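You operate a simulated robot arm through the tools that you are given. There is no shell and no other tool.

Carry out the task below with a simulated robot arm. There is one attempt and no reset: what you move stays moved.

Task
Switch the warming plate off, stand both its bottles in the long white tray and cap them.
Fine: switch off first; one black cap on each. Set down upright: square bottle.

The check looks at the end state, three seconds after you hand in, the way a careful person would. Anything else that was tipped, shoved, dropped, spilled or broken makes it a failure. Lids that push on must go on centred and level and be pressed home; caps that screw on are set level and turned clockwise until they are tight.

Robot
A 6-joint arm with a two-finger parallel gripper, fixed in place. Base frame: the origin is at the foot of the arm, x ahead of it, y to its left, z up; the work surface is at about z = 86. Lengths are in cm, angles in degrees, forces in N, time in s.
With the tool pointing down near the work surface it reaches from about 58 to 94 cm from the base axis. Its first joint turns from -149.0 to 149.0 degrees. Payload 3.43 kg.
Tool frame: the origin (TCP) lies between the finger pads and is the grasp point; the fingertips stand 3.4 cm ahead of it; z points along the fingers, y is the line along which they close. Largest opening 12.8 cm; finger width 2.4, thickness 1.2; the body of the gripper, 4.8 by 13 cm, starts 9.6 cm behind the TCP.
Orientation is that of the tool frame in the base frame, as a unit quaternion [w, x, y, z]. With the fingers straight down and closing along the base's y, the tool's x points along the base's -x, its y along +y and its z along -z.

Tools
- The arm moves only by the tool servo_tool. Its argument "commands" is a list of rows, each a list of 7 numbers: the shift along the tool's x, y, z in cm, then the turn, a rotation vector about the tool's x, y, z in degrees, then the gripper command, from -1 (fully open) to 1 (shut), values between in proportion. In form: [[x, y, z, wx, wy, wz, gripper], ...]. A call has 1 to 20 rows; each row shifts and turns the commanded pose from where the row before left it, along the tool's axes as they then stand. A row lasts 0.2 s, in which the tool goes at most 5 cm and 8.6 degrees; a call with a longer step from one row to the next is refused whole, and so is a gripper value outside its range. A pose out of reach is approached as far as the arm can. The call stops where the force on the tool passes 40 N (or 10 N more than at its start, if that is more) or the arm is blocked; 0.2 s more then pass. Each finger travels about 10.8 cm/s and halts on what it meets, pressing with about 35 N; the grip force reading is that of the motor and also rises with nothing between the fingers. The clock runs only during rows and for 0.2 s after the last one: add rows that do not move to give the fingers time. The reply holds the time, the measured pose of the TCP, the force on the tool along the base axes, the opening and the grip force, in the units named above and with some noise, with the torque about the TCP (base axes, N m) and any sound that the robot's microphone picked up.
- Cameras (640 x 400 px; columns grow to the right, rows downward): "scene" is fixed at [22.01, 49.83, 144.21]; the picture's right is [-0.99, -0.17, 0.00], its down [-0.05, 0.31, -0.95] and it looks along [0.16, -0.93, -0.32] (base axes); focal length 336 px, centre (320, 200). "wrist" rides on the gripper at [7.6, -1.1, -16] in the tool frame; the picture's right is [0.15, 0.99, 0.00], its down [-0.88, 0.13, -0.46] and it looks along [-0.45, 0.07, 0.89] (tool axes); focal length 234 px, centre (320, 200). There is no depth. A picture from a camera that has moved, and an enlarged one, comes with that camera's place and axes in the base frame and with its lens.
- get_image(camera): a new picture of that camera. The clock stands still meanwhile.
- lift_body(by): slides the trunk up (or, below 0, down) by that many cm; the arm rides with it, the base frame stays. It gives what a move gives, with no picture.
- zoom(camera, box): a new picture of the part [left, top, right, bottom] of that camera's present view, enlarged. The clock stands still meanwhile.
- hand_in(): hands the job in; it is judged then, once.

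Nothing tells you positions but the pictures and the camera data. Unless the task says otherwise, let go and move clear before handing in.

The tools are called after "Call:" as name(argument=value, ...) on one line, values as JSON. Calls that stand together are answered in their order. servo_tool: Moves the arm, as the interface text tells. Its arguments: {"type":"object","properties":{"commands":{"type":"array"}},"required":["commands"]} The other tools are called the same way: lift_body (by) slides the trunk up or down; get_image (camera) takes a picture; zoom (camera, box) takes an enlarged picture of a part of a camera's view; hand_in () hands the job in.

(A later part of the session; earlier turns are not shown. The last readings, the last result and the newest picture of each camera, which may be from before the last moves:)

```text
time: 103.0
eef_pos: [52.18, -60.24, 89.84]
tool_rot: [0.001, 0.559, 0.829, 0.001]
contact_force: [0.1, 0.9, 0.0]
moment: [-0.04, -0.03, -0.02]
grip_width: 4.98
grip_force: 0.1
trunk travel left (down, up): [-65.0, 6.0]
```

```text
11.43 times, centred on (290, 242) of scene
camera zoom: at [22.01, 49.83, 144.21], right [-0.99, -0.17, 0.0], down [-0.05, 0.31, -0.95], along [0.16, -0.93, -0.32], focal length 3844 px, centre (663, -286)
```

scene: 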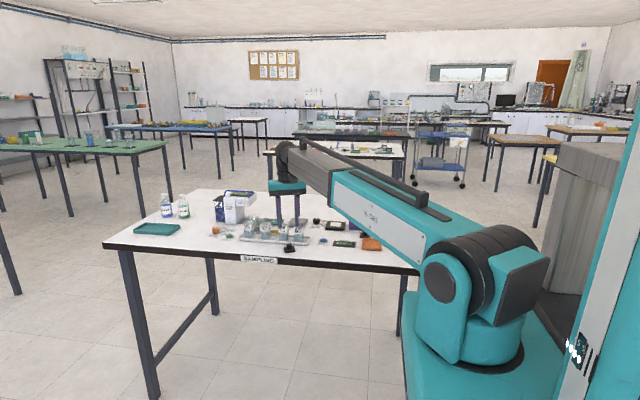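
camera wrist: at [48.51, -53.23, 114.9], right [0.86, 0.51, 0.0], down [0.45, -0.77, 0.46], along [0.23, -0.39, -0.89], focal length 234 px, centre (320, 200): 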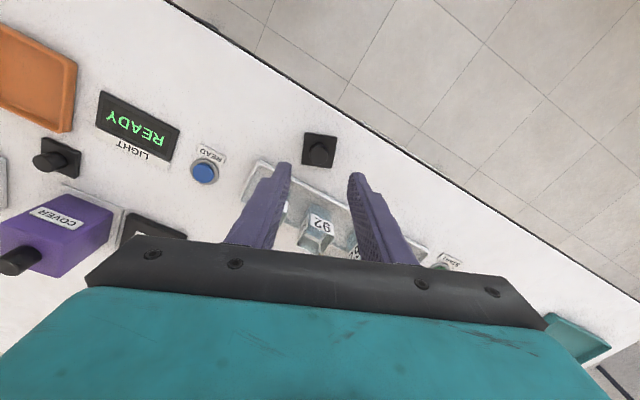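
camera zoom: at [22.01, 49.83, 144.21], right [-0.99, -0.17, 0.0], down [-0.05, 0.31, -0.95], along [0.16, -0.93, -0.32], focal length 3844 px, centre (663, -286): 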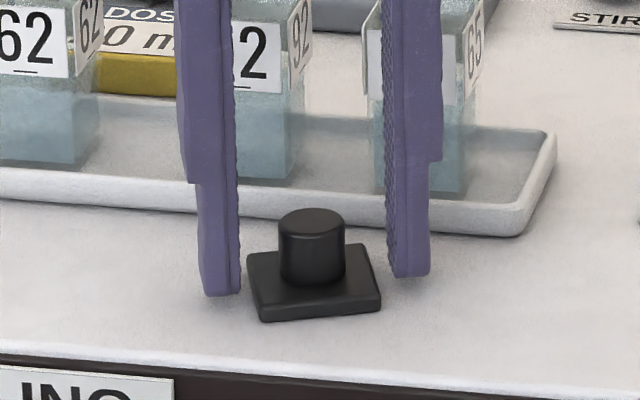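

Call:
servo_tool(commands=[[0.08, 0.12, 0.1, 0, 0, 0, 0.22], [0, 0, 0.1, 0, 0, 0, 0.22], [0, 0, 0.05, 0, 0, 0, 0.22], [0, 0, 0, 0, 0, 0, 0.3], [0, 0, 0, 0, 0, 0, 0.35], [0, 0, 0, 0, 0, 0, 0.38], [0, 0, 0, 0, 0, 0, 0.41], [0, 0, 0, 0, 0, 0, 0.45], [0, 0, 0, 0, 0, 0, 0.5], [0, 0, 0, 0, 0, 0, 0.5]])

Call:
zoom(camera="wrist", box=[256, 120, 384, 200])

Call:
zoom(camera="scene", box=[265, 225, 315, 260])

```text
time: 105.2
eef_pos: [52.31, -59.74, 89.54]
tool_rot: [0.001, 0.559, 0.829, 0.0]
contact_force: [0.6, 0.1, 0.2]
moment: [-0.03, -0.02, 0.0]
grip_width: 3.82
grip_force: 34.9
trunk travel left (down, up): [-65.0, 6.0]
```

```text
5.00 times, centred on (320, 160) of wrist
camera zoom: at [48.5, -53.25, 105.56], right [0.86, 0.51, 0.0], down [0.45, -0.77, 0.46], along [0.23, -0.39, -0.89], focal length 1171 px, centre (320, 400)
```

zoom: 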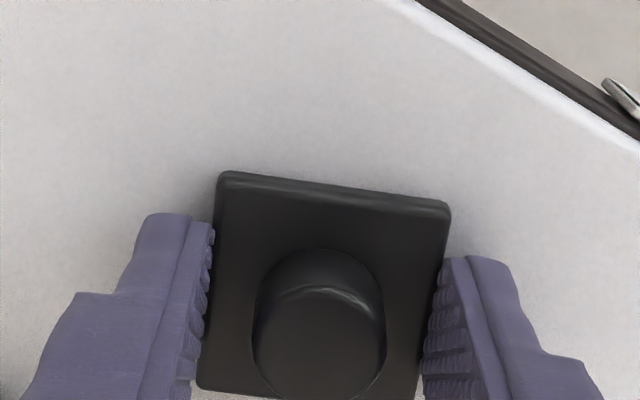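

```text
11.43 times, centred on (290, 242) of scene
camera zoom: at [22.01, 49.83, 144.21], right [-0.99, -0.17, 0.0], down [-0.05, 0.31, -0.95], along [0.16, -0.93, -0.32], focal length 3844 px, centre (663, -286)
```

zoom: 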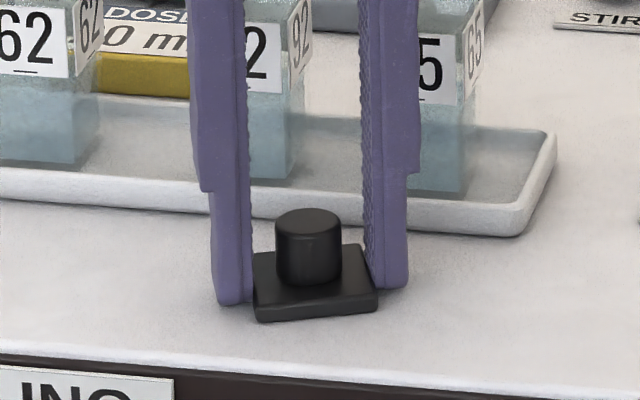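

The flange is squeezed at 3.82 cm and centred along this axis. I'll release, rise 4.5 cm, turn back 90° and line up for the second axis.

Call:
servo_tool(commands=[[0, 0, 0, 0, 0, 0, 0.38], [0, 0, 0, 0, 0, 0, 0.3], [0, 0, 0, 0, 0, 0, 0.22], [0, 0, 0, 0, 0, 0, 0.22], [0, 0, -1.5, 0, 0, 0, 0.22], [0, 0, -3.0, 0, 0, 0, 0.22], [0, 0, 0, 0, 0, -8.18, 0.22], [0, 0, 0, 0, 0, -8.18, 0.22], [0, 0, 0, 0, 0, -8.18, 0.22], [0, 0, 0, 0, 0, -8.18, 0.22], [0, 0, 0, 0, 0, -8.18, 0.22], [0, 0, 0, 0, 0, -8.18, 0.22], [0, 0, 0, 0, 0, -8.18, 0.22], [0, 0, 0, 0, 0, -8.18, 0.22], [0, 0, 0, 0, 0, -8.18, 0.22], [0, 0, 0, 0, 0, -8.18, 0.22], [0, 0, 0, 0, 0, -8.2, 0.22], [0, 0, 0, 0, 0, 0, 0.22], [0, 0, 0, 0, 0, 0, 0.22]])

Call:
zoom(camera="wrist", box=[256, 120, 384, 200])

Call:
zoom(camera="scene", box=[265, 225, 315, 260])

```text
time: 109.2
eef_pos: [52.37, -59.93, 93.89]
tool_rot: [0.001, -0.192, 0.981, 0.001]
contact_force: [-0.4, 0.4, 0.3]
moment: [0.0, -0.03, 0.02]
grip_width: 4.97
grip_force: 0.2
trunk travel left (down, up): [-65.0, 6.0]
```

```text
5.00 times, centred on (320, 160) of wrist
camera zoom: at [45.76, -63.72, 110.04], right [-0.51, 0.86, 0.0], down [0.77, 0.45, 0.46], along [0.39, 0.23, -0.89], focal length 1171 px, centre (320, 400)
```

zoom: 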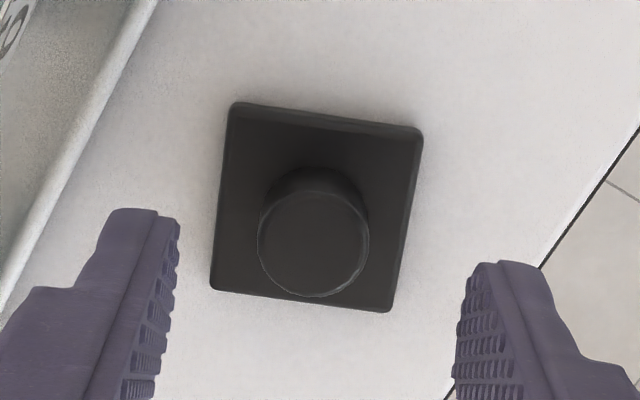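

```text
11.43 times, centred on (290, 242) of scene
camera zoom: at [22.01, 49.83, 144.21], right [-0.99, -0.17, 0.0], down [-0.05, 0.31, -0.95], along [0.16, -0.93, -0.32], focal length 3844 px, centre (663, -286)
```

zoom: 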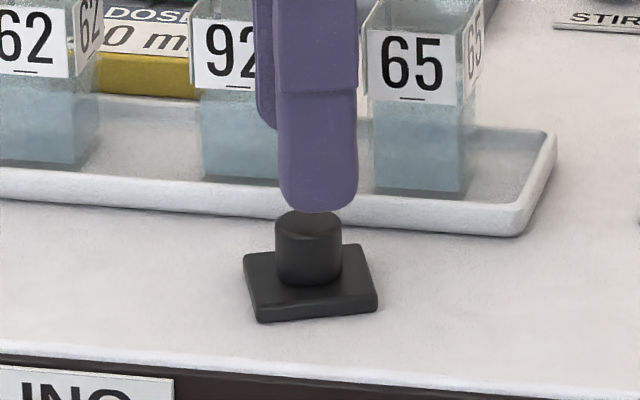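

The cap is centred under the tool (within 0.05 cm). I'll descend and squeeze along the second axis.

Call:
servo_tool(commands=[[0.02, -0.04, 1.5, 0, 0, 0, 0.22], [0, 0, 1.5, 0, 0, 0, 0.22], [0, 0, 0.9, 0, 0, 0, 0.22], [0, 0, 0.4, 0, 0, 0, 0.22], [0, 0, 0.15, 0, 0, 0, 0.22], [0, 0, 0, 0, 0, 0, 0.22], [0, 0, 0, 0, 0, 0, 0.3], [0, 0, 0, 0, 0, 0, 0.35], [0, 0, 0, 0, 0, 0, 0.38], [0, 0, 0, 0, 0, 0, 0.41], [0, 0, 0, 0, 0, 0, 0.45], [0, 0, 0, 0, 0, 0, 0.55], [0, 0, 0, 0, 0, 0, 0.6]])

Call:
zoom(camera="wrist", box=[256, 120, 384, 200])

Call:
zoom(camera="scene", box=[265, 225, 315, 260])

```text
time: 112.0
eef_pos: [52.28, -59.97, 89.63]
tool_rot: [0.0, -0.191, 0.982, 0.0]
contact_force: [-0.8, 0.3, 0.3]
moment: [0.01, -0.01, 0.0]
grip_width: 3.81
grip_force: 34.5
trunk travel left (down, up): [-65.0, 6.0]
```

```text
5.00 times, centred on (320, 160) of wrist
camera zoom: at [45.74, -63.81, 105.53], right [-0.51, 0.86, 0.0], down [0.77, 0.45, 0.46], along [0.39, 0.23, -0.89], focal length 1171 px, centre (320, 400)
```

zoom: 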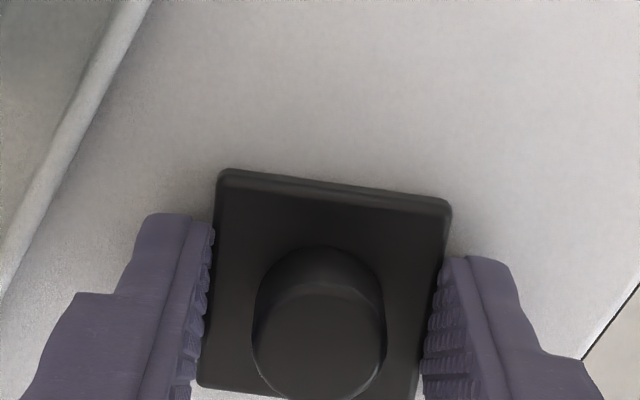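

```text
11.43 times, centred on (290, 242) of scene
camera zoom: at [22.01, 49.83, 144.21], right [-0.99, -0.17, 0.0], down [-0.05, 0.31, -0.95], along [0.16, -0.93, -0.32], focal length 3844 px, centre (663, -286)
```

zoom: 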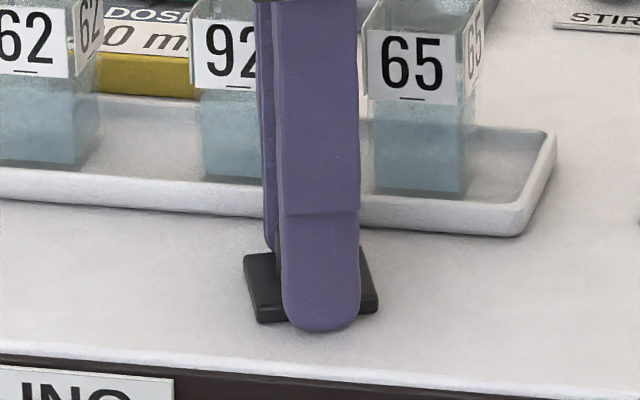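

The cap is held square by its flange and centred within 0.03 cm. I'll lift it, turn the tool back to square with the bench and bring it above vial 92.

Call:
servo_tool(commands=[[0, 0, -0.3, 0, 0, 0, 0.6], [0, 0, -0.7, 0, 0, 0, 0.6], [0, 0, -1.5, 0, 0, 0, 0.6], [0, 0, -2.5, 0, 0, 0, 0.6], [0, 0, -2.5, 0, 0, 0, 0.6], [0, 0, -2.5, 0, 0, 0, 0.6], [0, 0, -1.5, 0, 0, 0, 0.6], [0, 0, -0.5, 0, 0, 5.5, 0.6], [0, 0, 0, 0, 0, 5.5, 0.6], [0, 0, 0, 0, 0, 5.5, 0.6], [0, 0, 0, 0, 0, 5.53, 0.6], [0, 0, 0, 0, 0, 0, 0.6], [0, 0, 0, 0, 0, 0, 0.6]])

Call:
zoom(camera="wrist", box=[256, 120, 384, 200])

Call:
zoom(camera="scene", box=[255, 200, 325, 260])

```text
time: 114.8
eef_pos: [52.24, -60.06, 101.5]
tool_rot: [0.0, 0.0, 1.0, 0.001]
contact_force: [1.3, -0.5, -0.1]
moment: [-0.05, -0.02, 0.0]
grip_width: 3.83
grip_force: 35.0
trunk travel left (down, up): [-65.0, 6.0]
```

```text
5.00 times, centred on (320, 160) of wrist
camera zoom: at [44.73, -61.06, 117.58], right [-0.15, 0.99, 0.0], down [0.88, 0.13, 0.46], along [0.45, 0.07, -0.89], focal length 1171 px, centre (320, 400)
```

zoom: 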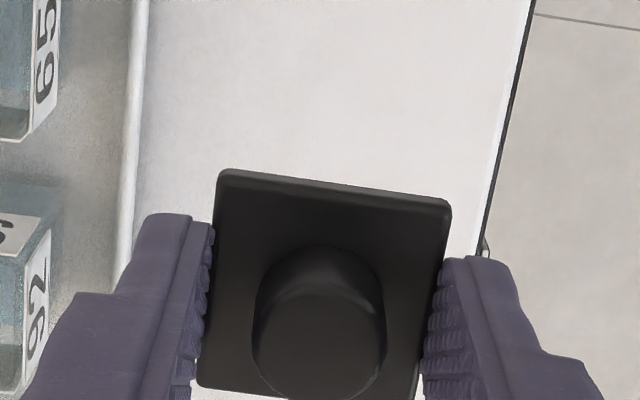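

```text
6.67 times, centred on (290, 230) of scene
camera zoom: at [22.01, 49.83, 144.21], right [-0.99, -0.17, 0.0], down [-0.05, 0.31, -0.95], along [0.16, -0.93, -0.32], focal length 2242 px, centre (520, 0)
```

zoom: 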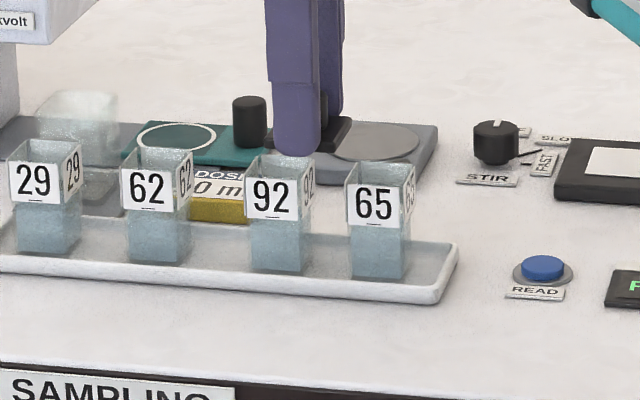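

Call:
servo_tool(commands=[[-0.3, -0.6, 0, 0, 0, 0, 0.6], [-0.7, -1.4, 0, 0, 0, 0, 0.6], [-0.9, -1.8, 0, 0, 0, 0, 0.6], [-0.9, -1.8, 0, 0, 0, 0, 0.6], [-0.8, -1.5, 0, 0, 0, 0, 0.6], [-0.4, -0.7, 0, 0, 0, 0, 0.6], [-0.09, -0.17, 0, 0, 0, 0, 0.6], [0, 0, 0, 0, 0, 0, 0.6], [0, 0, 0, 0, 0, 0, 0.6]])

Call:
zoom(camera="wrist", box=[270, 110, 366, 170])

Call:
zoom(camera="scene", box=[275, 205, 305, 235])

```text
time: 116.8
eef_pos: [56.54, -68.07, 101.39]
tool_rot: [0.001, 0.0, 1.0, 0.001]
contact_force: [0.5, 0.3, 0.1]
moment: [0.01, -0.02, 0.01]
grip_width: 3.82
grip_force: 35.1
trunk travel left (down, up): [-65.0, 6.0]
```

```text
6.67 times, centred on (318, 140) of wrist
camera zoom: at [48.86, -69.12, 117.42], right [-0.15, 0.99, 0.0], down [0.88, 0.13, 0.46], along [0.45, 0.07, -0.89], focal length 1561 px, centre (333, 600)
```

zoom: 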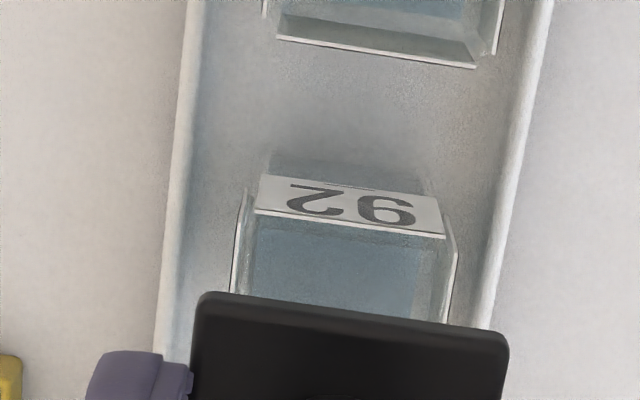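

```text
13.33 times, centred on (290, 220) of scene
camera zoom: at [22.01, 49.83, 144.21], right [-0.99, -0.17, 0.0], down [-0.05, 0.31, -0.95], along [0.16, -0.93, -0.32], focal length 4485 px, centre (720, -67)
```

zoom: 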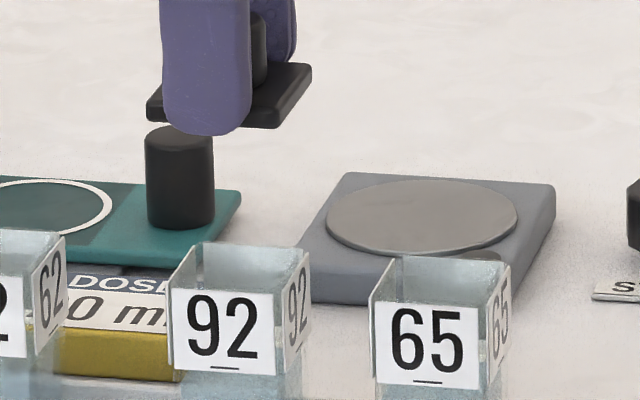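

Call:
zoom(camera="wrist", box=[300, 132, 332, 152])

Call:
zoom(camera="wrist", box=[318, 136, 350, 156])

```text
16.00 times, centred on (316, 142) of wrist
camera zoom: at [48.86, -69.12, 117.42], right [-0.15, 0.99, 0.0], down [0.88, 0.13, 0.46], along [0.45, 0.07, -0.89], focal length 3747 px, centre (384, 1128)
```

zoom: 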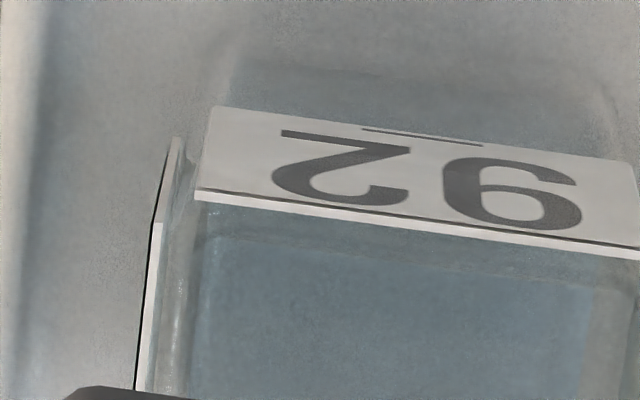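

```text
16.00 times, centred on (334, 146) of wrist
camera zoom: at [48.86, -69.12, 117.42], right [-0.15, 0.99, 0.0], down [0.88, 0.13, 0.46], along [0.45, 0.07, -0.89], focal length 3747 px, centre (96, 1064)
```

zoom: 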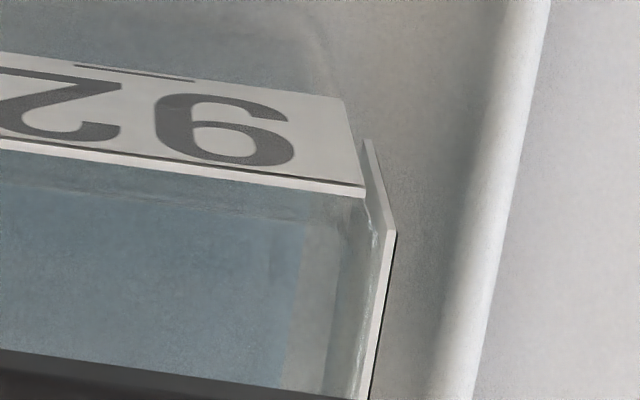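

With the label thickness now visible, vial 92's centre is (56.56, -67.94) and the cap is at (56.48, -68.02). I'll correct by +0.07 in x and +0.08 in y with a slight yaw, then come down close to the rim.

Call:
servo_tool(commands=[[-0.07, 0.08, 0.8, 0, 0, -0.4, 0.6], [0, 0, 1.2, 0, 0, 0, 0.6], [0, 0, 1.2, 0, 0, 0, 0.6], [0, 0, 0.7, 0, 0, 0, 0.6], [0, 0, 0.3, 0, 0, 0, 0.6], [0, 0, 0, 0, 0, 0, 0.6], [0, 0, 0, 0, 0, 0, 0.6]])

Call:
zoom(camera="wrist", box=[282, 120, 362, 170])

Call:
zoom(camera="scene", box=[280, 218, 300, 232])

```text
time: 118.4
eef_pos: [56.55, -67.84, 97.31]
tool_rot: [0.001, -0.003, 1.0, 0.001]
contact_force: [0.0, -0.4, -0.3]
moment: [-0.02, -0.06, -0.03]
grip_width: 3.85
grip_force: 34.8
trunk travel left (down, up): [-65.0, 6.0]
```

```text
8.00 times, centred on (322, 145) of wrist
camera zoom: at [48.94, -68.94, 113.33], right [-0.15, 0.99, 0.0], down [0.88, 0.14, 0.46], along [0.45, 0.07, -0.89], focal length 1873 px, centre (304, 640)
```

zoom: 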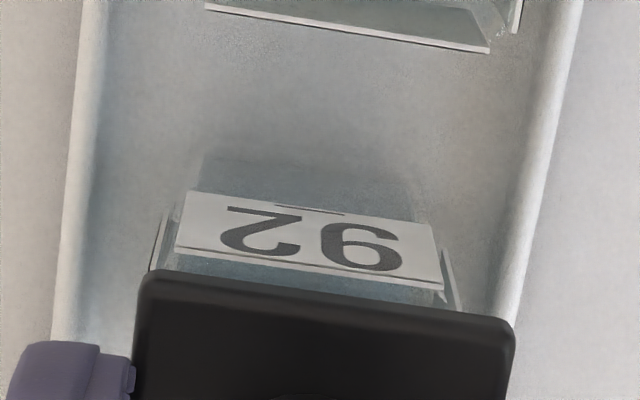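

```text
16.00 times, centred on (290, 225) of scene
camera zoom: at [22.01, 49.83, 144.21], right [-0.99, -0.17, 0.0], down [-0.05, 0.31, -0.95], along [0.16, -0.93, -0.32], focal length 5382 px, centre (800, -200)
```

zoom: 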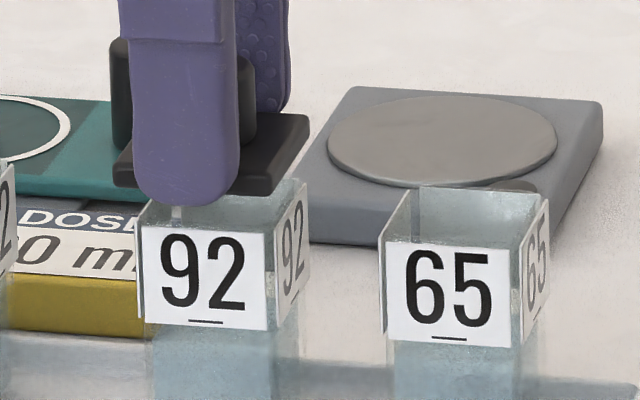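

Wrist and scene views together suggest the cap is roughly 0.1 cm too far toward +x and 0.1 cm too far toward +y. I'll correct both and lower to just above the rim.

Call:
servo_tool(commands=[[0.12, -0.1, 0.2, 0, 0, 0, 0.6], [0, 0, 0.3, 0, 0, 0, 0.6], [0, 0, 0.2, 0, 0, 0, 0.6], [0, 0, 0, 0, 0, 0, 0.6], [0, 0, 0, 0, 0, 0, 0.6]])

Call:
zoom(camera="wrist", box=[282, 120, 362, 170])

Call:
zoom(camera="scene", box=[280, 218, 300, 232])

```text
time: 119.6
eef_pos: [56.4, -67.97, 96.61]
tool_rot: [0.0, -0.004, 1.0, 0.001]
contact_force: [0.4, -0.1, 0.5]
moment: [-0.02, -0.02, -0.02]
grip_width: 3.83
grip_force: 35.3
trunk travel left (down, up): [-65.0, 6.0]
```

```text
8.00 times, centred on (322, 145) of wrist
camera zoom: at [48.86, -69.0, 112.61], right [-0.15, 0.99, 0.0], down [0.88, 0.14, 0.46], along [0.45, 0.07, -0.89], focal length 1873 px, centre (304, 640)
```

zoom: 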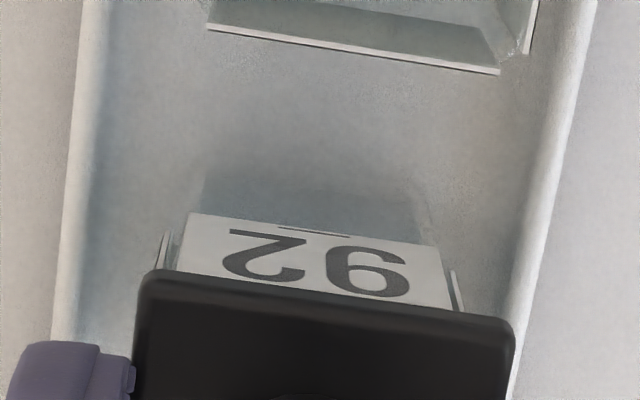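

```text
16.00 times, centred on (290, 225) of scene
camera zoom: at [22.01, 49.83, 144.21], right [-0.99, -0.17, 0.0], down [-0.05, 0.31, -0.95], along [0.16, -0.93, -0.32], focal length 5382 px, centre (800, -200)
```

zoom: 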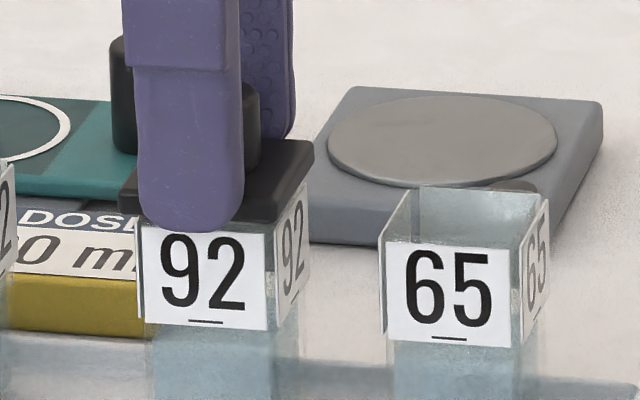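

Call:
servo_tool(commands=[[0.06, -0.04, 0.1, 0, 0, 0, 0.6], [0, 0, 0.1, 0, 0, 0, 0.6], [0, 0, 0.1, 0, 0, 0, 0.6], [0, 0, 0.1, 0, 0, 0, 0.6], [0, 0, 0, 0, 0, 0, 0.6]])

Call:
zoom(camera="scene", box=[280, 218, 300, 232])

Call:
zoom(camera="wrist", box=[282, 120, 362, 170])

```text
time: 120.8
eef_pos: [56.38, -67.98, 96.26]
tool_rot: [0.001, -0.004, 1.0, 0.001]
contact_force: [-1.5, -0.4, 5.9]
moment: [0.01, 0.03, 0.0]
grip_width: 3.83
grip_force: 35.1
trunk travel left (down, up): [-65.0, 6.0]
```

```text
16.00 times, centred on (290, 225) of scene
camera zoom: at [22.01, 49.83, 144.21], right [-0.99, -0.17, 0.0], down [-0.05, 0.31, -0.95], along [0.16, -0.93, -0.32], focal length 5382 px, centre (800, -200)
```

zoom: 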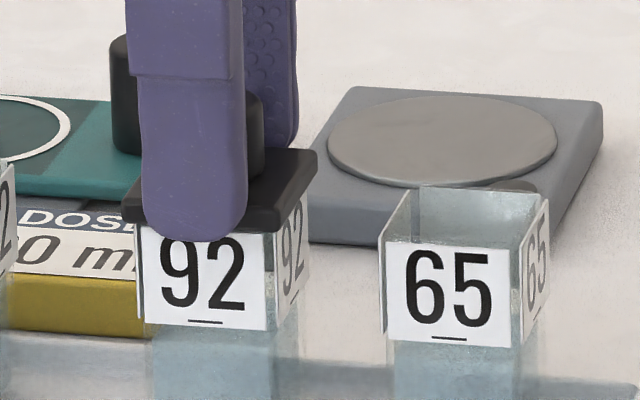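

```text
8.00 times, centred on (322, 145) of wrist
camera zoom: at [48.8, -69.07, 112.34], right [-0.15, 0.99, 0.0], down [0.88, 0.14, 0.46], along [0.45, 0.07, -0.89], focal length 1873 px, centre (304, 640)
```

zoom: 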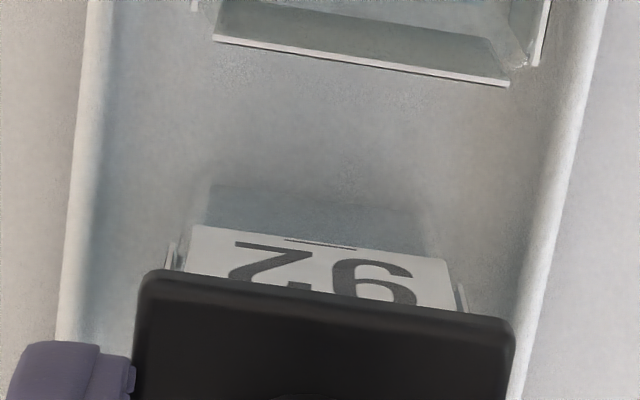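

There's light contact, and both the torque and the lateral force hint that the cap should go slightly toward -x, as the scene view suggests. I'll lift a touch, shift 0.09 cm and lower again.

Call:
servo_tool(commands=[[0, 0, -0.3, 0, 0, 0, 0.6], [0.09, 0, 0, 0, 0, 0, 0.6], [0, 0, 0, 0, 0, 0, 0.6], [0, 0, 0.15, 0, 0, 0, 0.6], [0, 0, 0.1, 0, 0, 0, 0.6], [0, 0, 0.1, 0, 0, 0, 0.6], [0, 0, 0, 0, 0, 0, 0.6]])

Call:
zoom(camera="scene", box=[280, 218, 300, 232])

Call:
zoom(camera="wrist", box=[282, 120, 362, 170])

```text
time: 122.4
eef_pos: [56.35, -67.98, 96.21]
tool_rot: [0.002, -0.003, 1.0, 0.0]
contact_force: [0.2, 0.1, 9.9]
moment: [-0.04, -0.09, 0.01]
grip_width: 3.83
grip_force: 35.4
trunk travel left (down, up): [-65.0, 6.0]
```

```text
16.00 times, centred on (290, 225) of scene
camera zoom: at [22.01, 49.83, 144.21], right [-0.99, -0.17, 0.0], down [-0.05, 0.31, -0.95], along [0.16, -0.93, -0.32], focal length 5382 px, centre (800, -200)
```

zoom: 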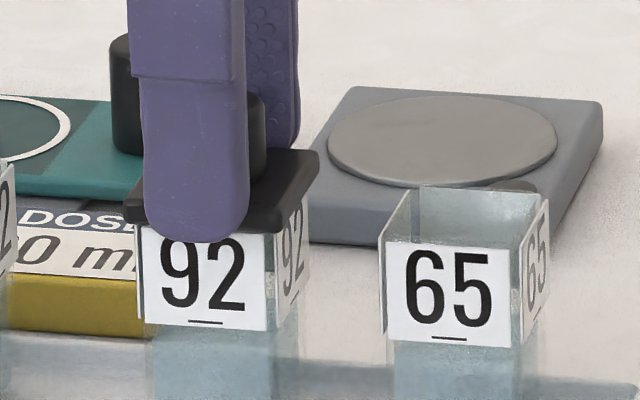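

```text
8.00 times, centred on (322, 145) of wrist
camera zoom: at [48.74, -69.05, 112.32], right [-0.15, 0.99, 0.0], down [0.88, 0.14, 0.46], along [0.45, 0.07, -0.89], focal length 1873 px, centre (304, 640)
```

zoom: 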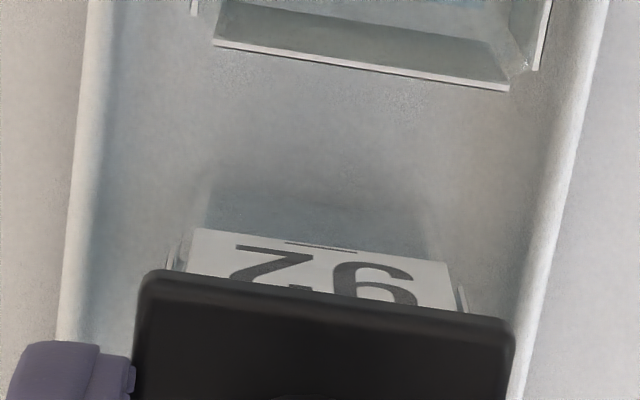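

The contact point has flipped side between the last two tries, so the cap is now within about 0.05 cm of centre. I'll press progressively harder and listen for a click or a drop.

Call:
servo_tool(commands=[[-0.02, 0, 0.1, 0, 0, 0, 0.6], [0, 0, 0.1, 0, 0, 0, 0.6], [0, 0, 0.1, 0, 0, 0, 0.6], [0, 0, 0, 0, 0, 0, 0.6]])

Call:
zoom(camera="scene", box=[280, 218, 300, 232])

Call:
zoom(camera="wrist", box=[282, 120, 362, 170])

```text
time: 123.4
eef_pos: [56.16, -67.93, 96.05]
tool_rot: [0.001, -0.004, 1.0, -0.001]
contact_force: [1.5, -2.9, 24.9]
moment: [-0.15, -0.02, -0.03]
grip_width: 3.83
grip_force: 34.6
trunk travel left (down, up): [-65.0, 6.0]
```

```text
16.00 times, centred on (290, 225) of scene
camera zoom: at [22.01, 49.83, 144.21], right [-0.99, -0.17, 0.0], down [-0.05, 0.31, -0.95], along [0.16, -0.93, -0.32], focal length 5382 px, centre (800, -200)
```

zoom: 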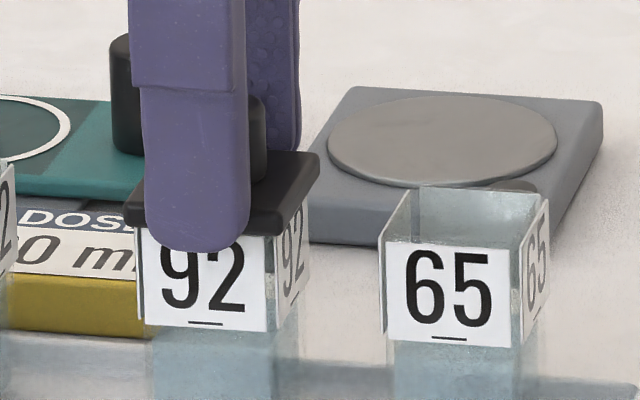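

```text
8.00 times, centred on (322, 145) of wrist
camera zoom: at [48.69, -68.95, 112.11], right [-0.15, 0.99, 0.0], down [0.88, 0.14, 0.46], along [0.45, 0.07, -0.89], focal length 1873 px, centre (304, 640)
```

zoom: 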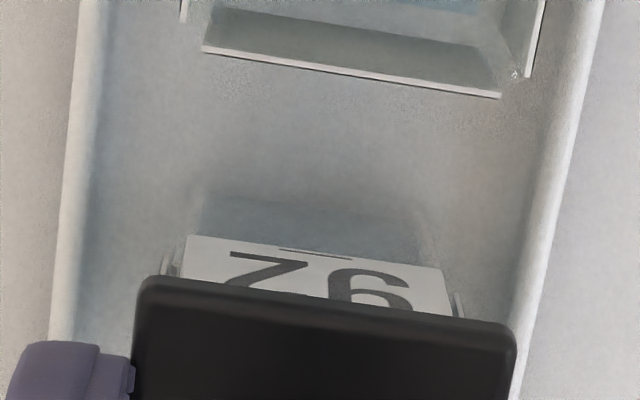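

At 25 N the side force and torque show the cap is about 0.1 cm too far toward +y, because the arm drifted under load. I'll lift, re-aim at (56.40, -68.0) and lower lightly again.

Call:
servo_tool(commands=[[0, 0, -0.3, 0, 0, 0, 0.6], [0, 0, -0.2, 0, 0, 0, 0.6], [-0.06, -0.05, 0, 0, 0, 0, 0.6], [0, 0, 0, 0, 0, 0, 0.6], [0, 0, 0, 0, 0, 0, 0.6]])

Call:
zoom(camera="wrist", box=[282, 120, 362, 170])

Call:
zoom(camera="scene", box=[280, 218, 300, 232])

```text
time: 124.6
eef_pos: [56.3, -67.97, 96.28]
tool_rot: [0.001, -0.004, 1.0, 0.001]
contact_force: [0.8, -0.1, -0.1]
moment: [0.0, 0.0, -0.02]
grip_width: 3.82
grip_force: 34.9
trunk travel left (down, up): [-65.0, 6.0]
```

```text
8.00 times, centred on (322, 145) of wrist
camera zoom: at [48.82, -69.11, 112.33], right [-0.15, 0.99, 0.0], down [0.88, 0.14, 0.46], along [0.45, 0.07, -0.89], focal length 1873 px, centre (304, 640)
```

zoom: 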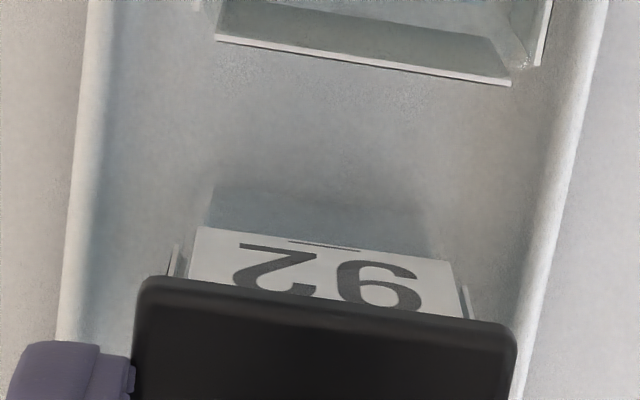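

```text
16.00 times, centred on (290, 225) of scene
camera zoom: at [22.01, 49.83, 144.21], right [-0.99, -0.17, 0.0], down [-0.05, 0.31, -0.95], along [0.16, -0.93, -0.32], focal length 5382 px, centre (800, -200)
```

zoom: 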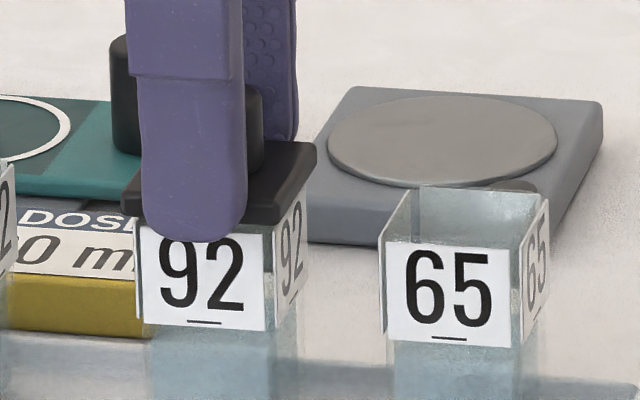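

Call:
servo_tool(commands=[[0, 0, 0.1, 0, 0, 0, 0.6], [0, 0, 0.1, 0, 0, 0, 0.6], [0, 0, 0.05, 0, 0, 0, 0.6], [0, 0, 0, 0, 0, 0, 0.6]])

Call:
servo_tool(commands=[[0, 0, 0, 0, 0, 0, 0.6]])

Call:
zoom(camera="wrist", box=[282, 120, 362, 170])

Call:
zoom(camera="scene", box=[280, 218, 300, 232])

```text
time: 125.6
eef_pos: [56.33, -68.11, 96.12]
tool_rot: [0.001, -0.004, 1.0, 0.0]
contact_force: [1.5, -0.3, 3.9]
moment: [0.05, -0.06, 0.01]
grip_width: 3.81
grip_force: 35.1
trunk travel left (down, up): [-65.0, 6.0]
```

```text
time: 126.0
eef_pos: [56.3, -68.12, 96.17]
tool_rot: [0.001, -0.004, 1.0, 0.0]
contact_force: [0.5, -0.1, 5.1]
moment: [0.03, -0.05, 0.02]
grip_width: 3.83
grip_force: 35.3
trunk travel left (down, up): [-65.0, 6.0]
```

```text
8.00 times, centred on (322, 145) of wrist
camera zoom: at [48.77, -69.23, 112.15], right [-0.15, 0.99, 0.0], down [0.88, 0.14, 0.46], along [0.45, 0.07, -0.89], focal length 1873 px, centre (304, 640)
```

zoom: 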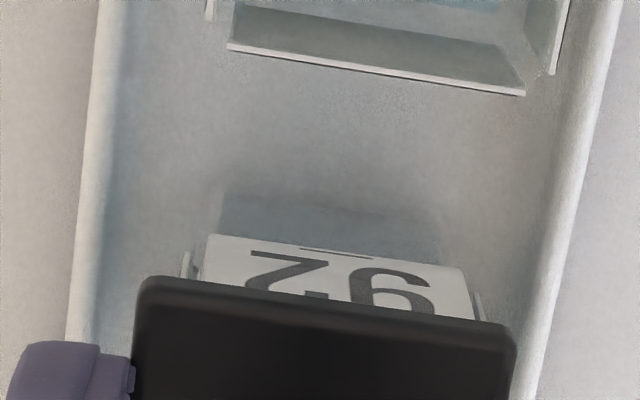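

```text
16.00 times, centred on (290, 225) of scene
camera zoom: at [22.01, 49.83, 144.21], right [-0.99, -0.17, 0.0], down [-0.05, 0.31, -0.95], along [0.16, -0.93, -0.32], focal length 5382 px, centre (800, -200)
```

zoom: 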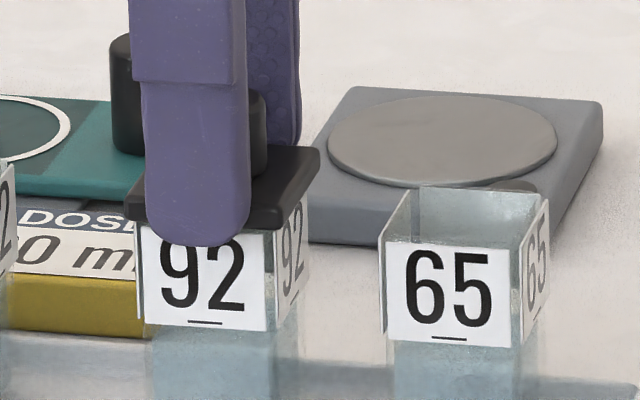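

Call:
servo_tool(commands=[[0, 0, -0.2, 0, 0, 0, 0.6], [-0.03, 0.12, 0, 0, 0, 0, 0.6], [0, 0, 0, 0, 0, 0, 0.6], [0, 0, 0, 0, 0, 0, 0.6], [0, 0, 0, 0, 0, 0, 0.6]])

Call:
zoom(camera="wrist", box=[282, 120, 362, 170])

```text
time: 127.2
eef_pos: [56.4, -68.0, 96.21]
tool_rot: [0.001, -0.003, 1.0, 0.001]
contact_force: [0.7, 0.3, 0.3]
moment: [0.01, 0.05, 0.0]
grip_width: 3.84
grip_force: 34.9
trunk travel left (down, up): [-65.0, 6.0]
```

```text
8.00 times, centred on (322, 145) of wrist
camera zoom: at [48.75, -69.07, 112.3], right [-0.15, 0.99, 0.0], down [0.88, 0.14, 0.46], along [0.45, 0.07, -0.89], focal length 1873 px, centre (304, 640)
```

zoom: 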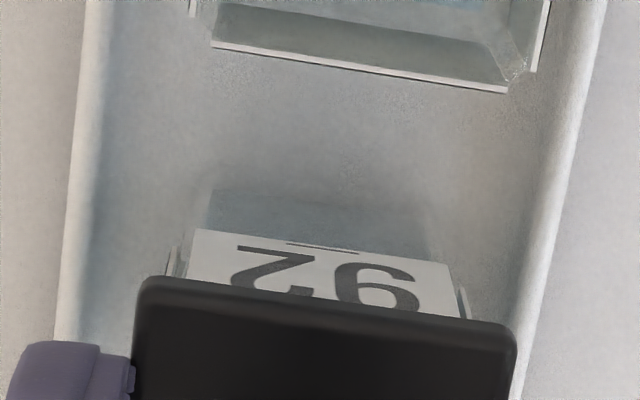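

Call:
servo_tool(commands=[[-0.06, 0, 0, 0, 0, 0, 0.6], [0, 0, 0, 0, 0, 0, 0.6], [0, 0, 0, 0, 0, 0, 0.6]])

Call:
zoom(camera="wrist", box=[282, 120, 362, 170])

```text
time: 128.0
eef_pos: [56.41, -67.91, 96.25]
tool_rot: [0.001, -0.003, 1.0, 0.001]
contact_force: [-0.7, 0.0, -0.3]
moment: [-0.01, -0.03, 0.0]
grip_width: 3.79
grip_force: 35.2
trunk travel left (down, up): [-65.0, 6.0]
```

```text
8.00 times, centred on (322, 145) of wrist
camera zoom: at [48.84, -69.04, 112.34], right [-0.15, 0.99, 0.0], down [0.88, 0.14, 0.46], along [0.45, 0.07, -0.89], focal length 1873 px, centre (304, 640)
```

zoom: 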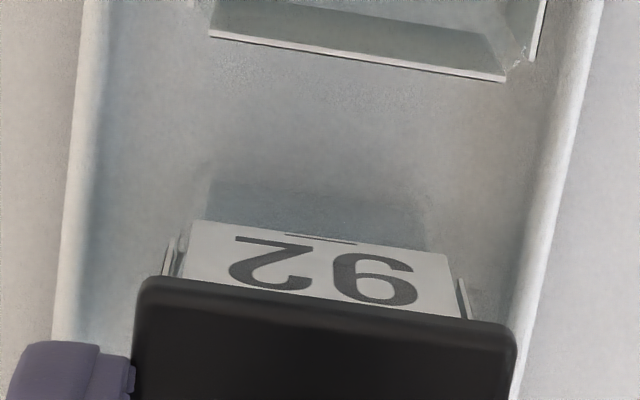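

Call:
servo_tool(commands=[[0.02, -0.02, 0.1, 0, 0, 0, 0.6], [0, 0, 0.1, 0, 0, 0, 0.6], [0, 0, 0.05, 0, 0, 0, 0.6], [0, 0, 0, 0, 0, 0, 0.6], [0, 0, 0, 0, 0, 0, 0.6]])

Call:
zoom(camera="wrist", box=[282, 120, 362, 170])

Call:
zoom(camera="scene", box=[280, 218, 300, 232])

```text
time: 129.2
eef_pos: [56.31, -67.97, 96.04]
tool_rot: [0.001, -0.003, 1.0, 0.0]
contact_force: [-0.6, -0.5, 6.5]
moment: [0.02, -0.02, 0.03]
grip_width: 3.83
grip_force: 35.1
trunk travel left (down, up): [-65.0, 6.0]
```

```text
8.00 times, centred on (322, 145) of wrist
camera zoom: at [48.75, -69.02, 112.14], right [-0.15, 0.99, 0.0], down [0.88, 0.14, 0.46], along [0.45, 0.07, -0.89], focal length 1873 px, centre (304, 640)
```

zoom: 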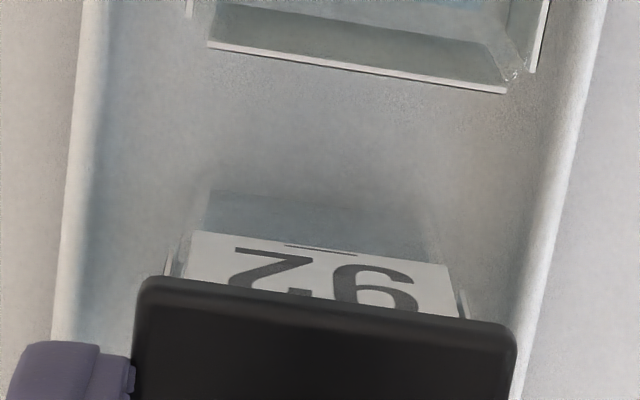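

```text
16.00 times, centred on (290, 225) of scene
camera zoom: at [22.01, 49.83, 144.21], right [-0.99, -0.17, 0.0], down [-0.05, 0.31, -0.95], along [0.16, -0.93, -0.32], focal length 5382 px, centre (800, -200)
```

zoom: 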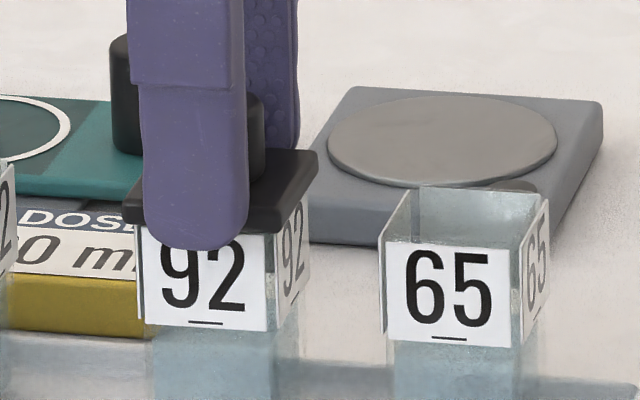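

The contact is now balanced, with near-zero torque and no side force, so the cap is well centred. I'll press harder from here.

Call:
servo_tool(commands=[[-0.02, -0.02, 0.1, 0, 0, 0, 0.6], [-0.01, -0.01, 0.1, 0, 0, 0, 0.6], [0, 0, 0.1, 0, 0, 0, 0.6], [0, 0, 0, 0, 0, 0, 0.6], [0, 0, 0, 0, 0, 0, 0.6]])

Call:
zoom(camera="wrist", box=[282, 120, 362, 170])

Call:
zoom(camera="scene", box=[280, 218, 300, 232])

```text
time: 130.4
eef_pos: [56.44, -67.89, 95.99]
tool_rot: [0.001, -0.003, 1.0, 0.0]
contact_force: [-2.2, 0.0, 21.0]
moment: [0.05, 0.15, 0.0]
grip_width: 3.82
grip_force: 35.4
trunk travel left (down, up): [-65.0, 6.0]
```

```text
8.00 times, centred on (322, 145) of wrist
camera zoom: at [48.81, -69.0, 112.08], right [-0.15, 0.99, 0.0], down [0.88, 0.14, 0.46], along [0.45, 0.07, -0.89], focal length 1873 px, centre (304, 640)
```

zoom: 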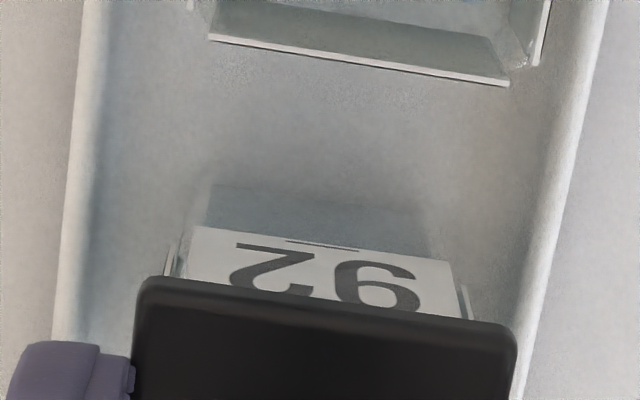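

```text
16.00 times, centred on (290, 225) of scene
camera zoom: at [22.01, 49.83, 144.21], right [-0.99, -0.17, 0.0], down [-0.05, 0.31, -0.95], along [0.16, -0.93, -0.32], focal length 5382 px, centre (800, -200)
```

zoom: 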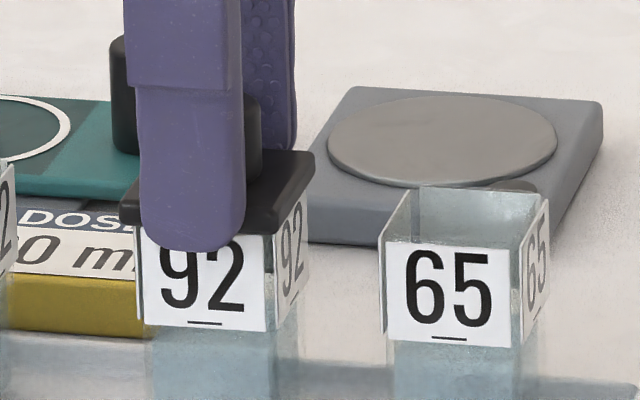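

Call:
zoom(camera="wrist", box=[300, 145, 332, 165])

Call:
zoom(camera="wrist", box=[318, 145, 350, 165])

Call:
zoom(camera="scene", box=[284, 222, 304, 236])

```text
16.00 times, centred on (316, 155) of wrist
camera zoom: at [48.81, -69.0, 112.08], right [-0.15, 0.99, 0.0], down [0.88, 0.14, 0.46], along [0.45, 0.07, -0.89], focal length 3747 px, centre (384, 920)
```

zoom: 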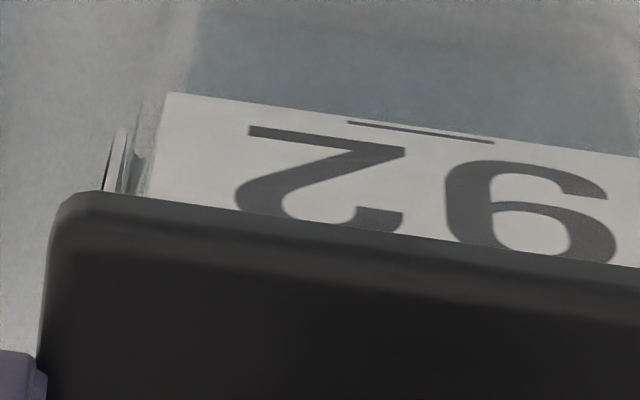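

```text
16.00 times, centred on (334, 155) of wrist
camera zoom: at [48.81, -69.0, 112.08], right [-0.15, 0.99, 0.0], down [0.88, 0.14, 0.46], along [0.45, 0.07, -0.89], focal length 3747 px, centre (96, 920)
```

zoom: 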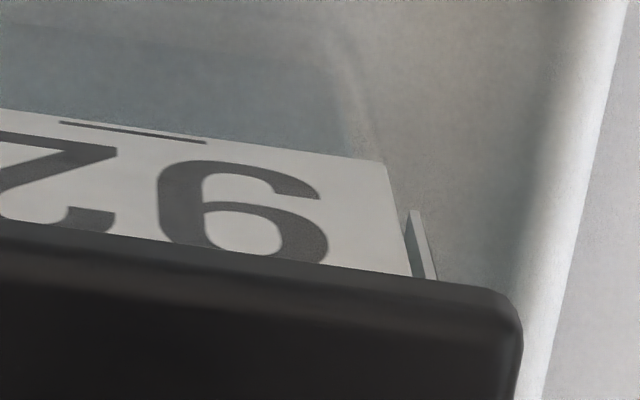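

```text
16.00 times, centred on (294, 229) of scene
camera zoom: at [22.01, 49.83, 144.21], right [-0.99, -0.17, 0.0], down [-0.05, 0.31, -0.95], along [0.16, -0.93, -0.32], focal length 5382 px, centre (736, -264)
```

zoom: 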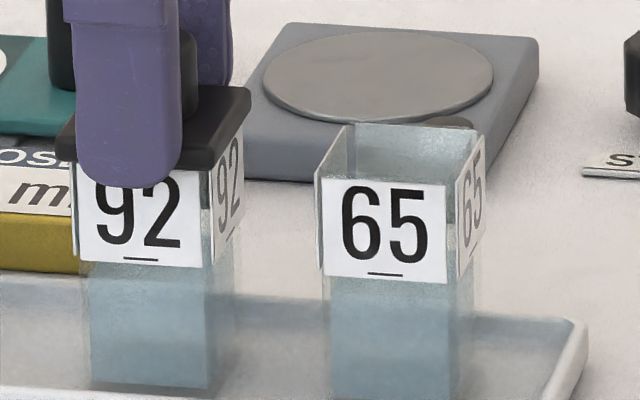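

Yaw matches within about 0.4° and the cap sits flat on the rim, but the flange grip slips before enough force builds up. I'll ease off, release the cap in place, and press on the knob from above with closed fingers.

Call:
servo_tool(commands=[[0, 0, -0.1, 0, 0, 0, 0.6], [0, 0, 0, 0, 0, 0, 0.6], [0, 0, 0, 0, 0, 0, 0.6]])

Call:
zoom(camera="wrist", box=[282, 120, 362, 170])

```text
time: 131.2
eef_pos: [56.37, -67.88, 96.06]
tool_rot: [0.002, -0.004, 1.0, 0.001]
contact_force: [-1.0, -0.4, 19.8]
moment: [-0.02, 0.03, -0.02]
grip_width: 3.84
grip_force: 35.3
trunk travel left (down, up): [-65.0, 6.0]
```

```text
8.00 times, centred on (322, 145) of wrist
camera zoom: at [48.84, -69.01, 112.07], right [-0.15, 0.99, 0.0], down [0.88, 0.14, 0.46], along [0.45, 0.07, -0.89], focal length 1873 px, centre (304, 640)
```

zoom: 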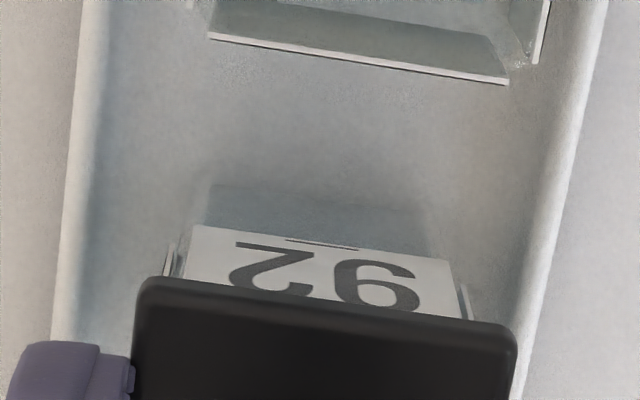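

Call:
servo_tool(commands=[[0, 0, -0.15, 0, 0, 0, 0.6], [0, 0, 0, 0, 0, 0, 0.6], [0, 0, 0, 0, 0, 0, 0.6]])

Call:
zoom(camera="scene", box=[280, 218, 300, 232])

```text
time: 132.0
eef_pos: [56.42, -67.88, 96.04]
tool_rot: [0.001, -0.004, 1.0, 0.001]
contact_force: [-0.7, 1.3, 6.9]
moment: [0.05, 0.05, -0.01]
grip_width: 3.82
grip_force: 34.7
trunk travel left (down, up): [-65.0, 6.0]
```

```text
16.00 times, centred on (290, 225) of scene
camera zoom: at [22.01, 49.83, 144.21], right [-0.99, -0.17, 0.0], down [-0.05, 0.31, -0.95], along [0.16, -0.93, -0.32], focal length 5382 px, centre (800, -200)
```

zoom: 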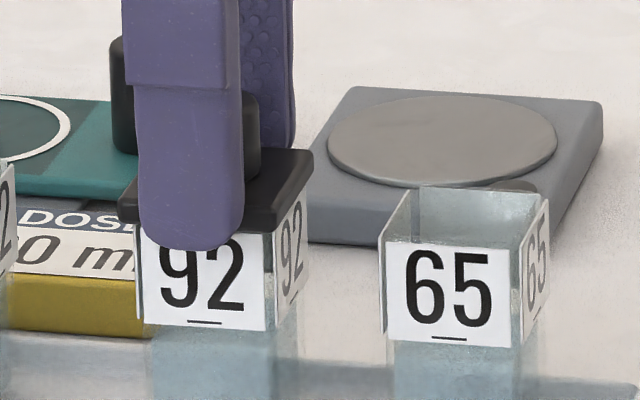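

I'll release the cap here, resting flat on the rim, and rise to view the alignment from above.

Call:
servo_tool(commands=[[0.03, 0, -0.03, 0, 0, 0, 0.6], [0, 0, 0, 0, 0, 0, 0.5], [0, 0, 0, 0, 0, 0, 0.4], [0, 0, 0, 0, 0, 0, 0.35], [0, 0, 0, 0, 0, 0, 0.3], [0, 0, 0, 0, 0, 0, 0.25], [0, 0, 0, 0, 0, 0, 0.2], [0, 0, 0, 0, 0, 0, 0.2], [0, 0, -1, 0, 0, 0, 0.2], [0, 0, -2, 0, 0, 0, 0.2], [0, 0, -3, 0, 0, 0, 0.2], [0, 0, -3, 0, 0, 0, 0.2], [0, 0, 0, 0, 0, 0, 0.2]])

Call:
zoom(camera="wrist", box=[270, 110, 366, 170])

Call:
zoom(camera="scene", box=[280, 218, 300, 234])

```text
time: 134.8
eef_pos: [56.54, -68.15, 105.06]
tool_rot: [0.001, -0.003, 1.0, 0.001]
contact_force: [0.1, 0.9, 0.2]
moment: [0.0, 0.04, -0.01]
grip_width: 5.12
grip_force: 0.1
trunk travel left (down, up): [-65.0, 6.0]
```

```text
6.67 times, centred on (318, 140) of wrist
camera zoom: at [49.01, -69.19, 121.12], right [-0.15, 0.99, 0.0], down [0.88, 0.14, 0.46], along [0.45, 0.07, -0.89], focal length 1561 px, centre (333, 600)
```

zoom: 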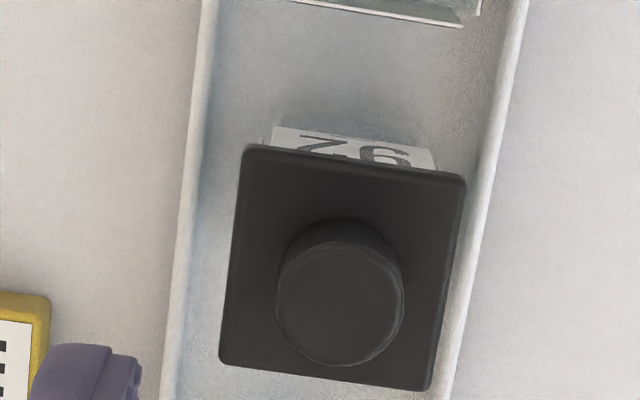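

```text
16.00 times, centred on (290, 226) of scene
camera zoom: at [22.01, 49.83, 144.21], right [-0.99, -0.17, 0.0], down [-0.05, 0.31, -0.95], along [0.16, -0.93, -0.32], focal length 5382 px, centre (800, -216)
```

zoom: 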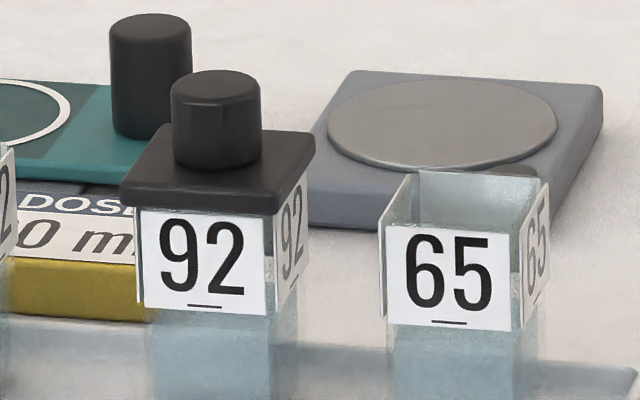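

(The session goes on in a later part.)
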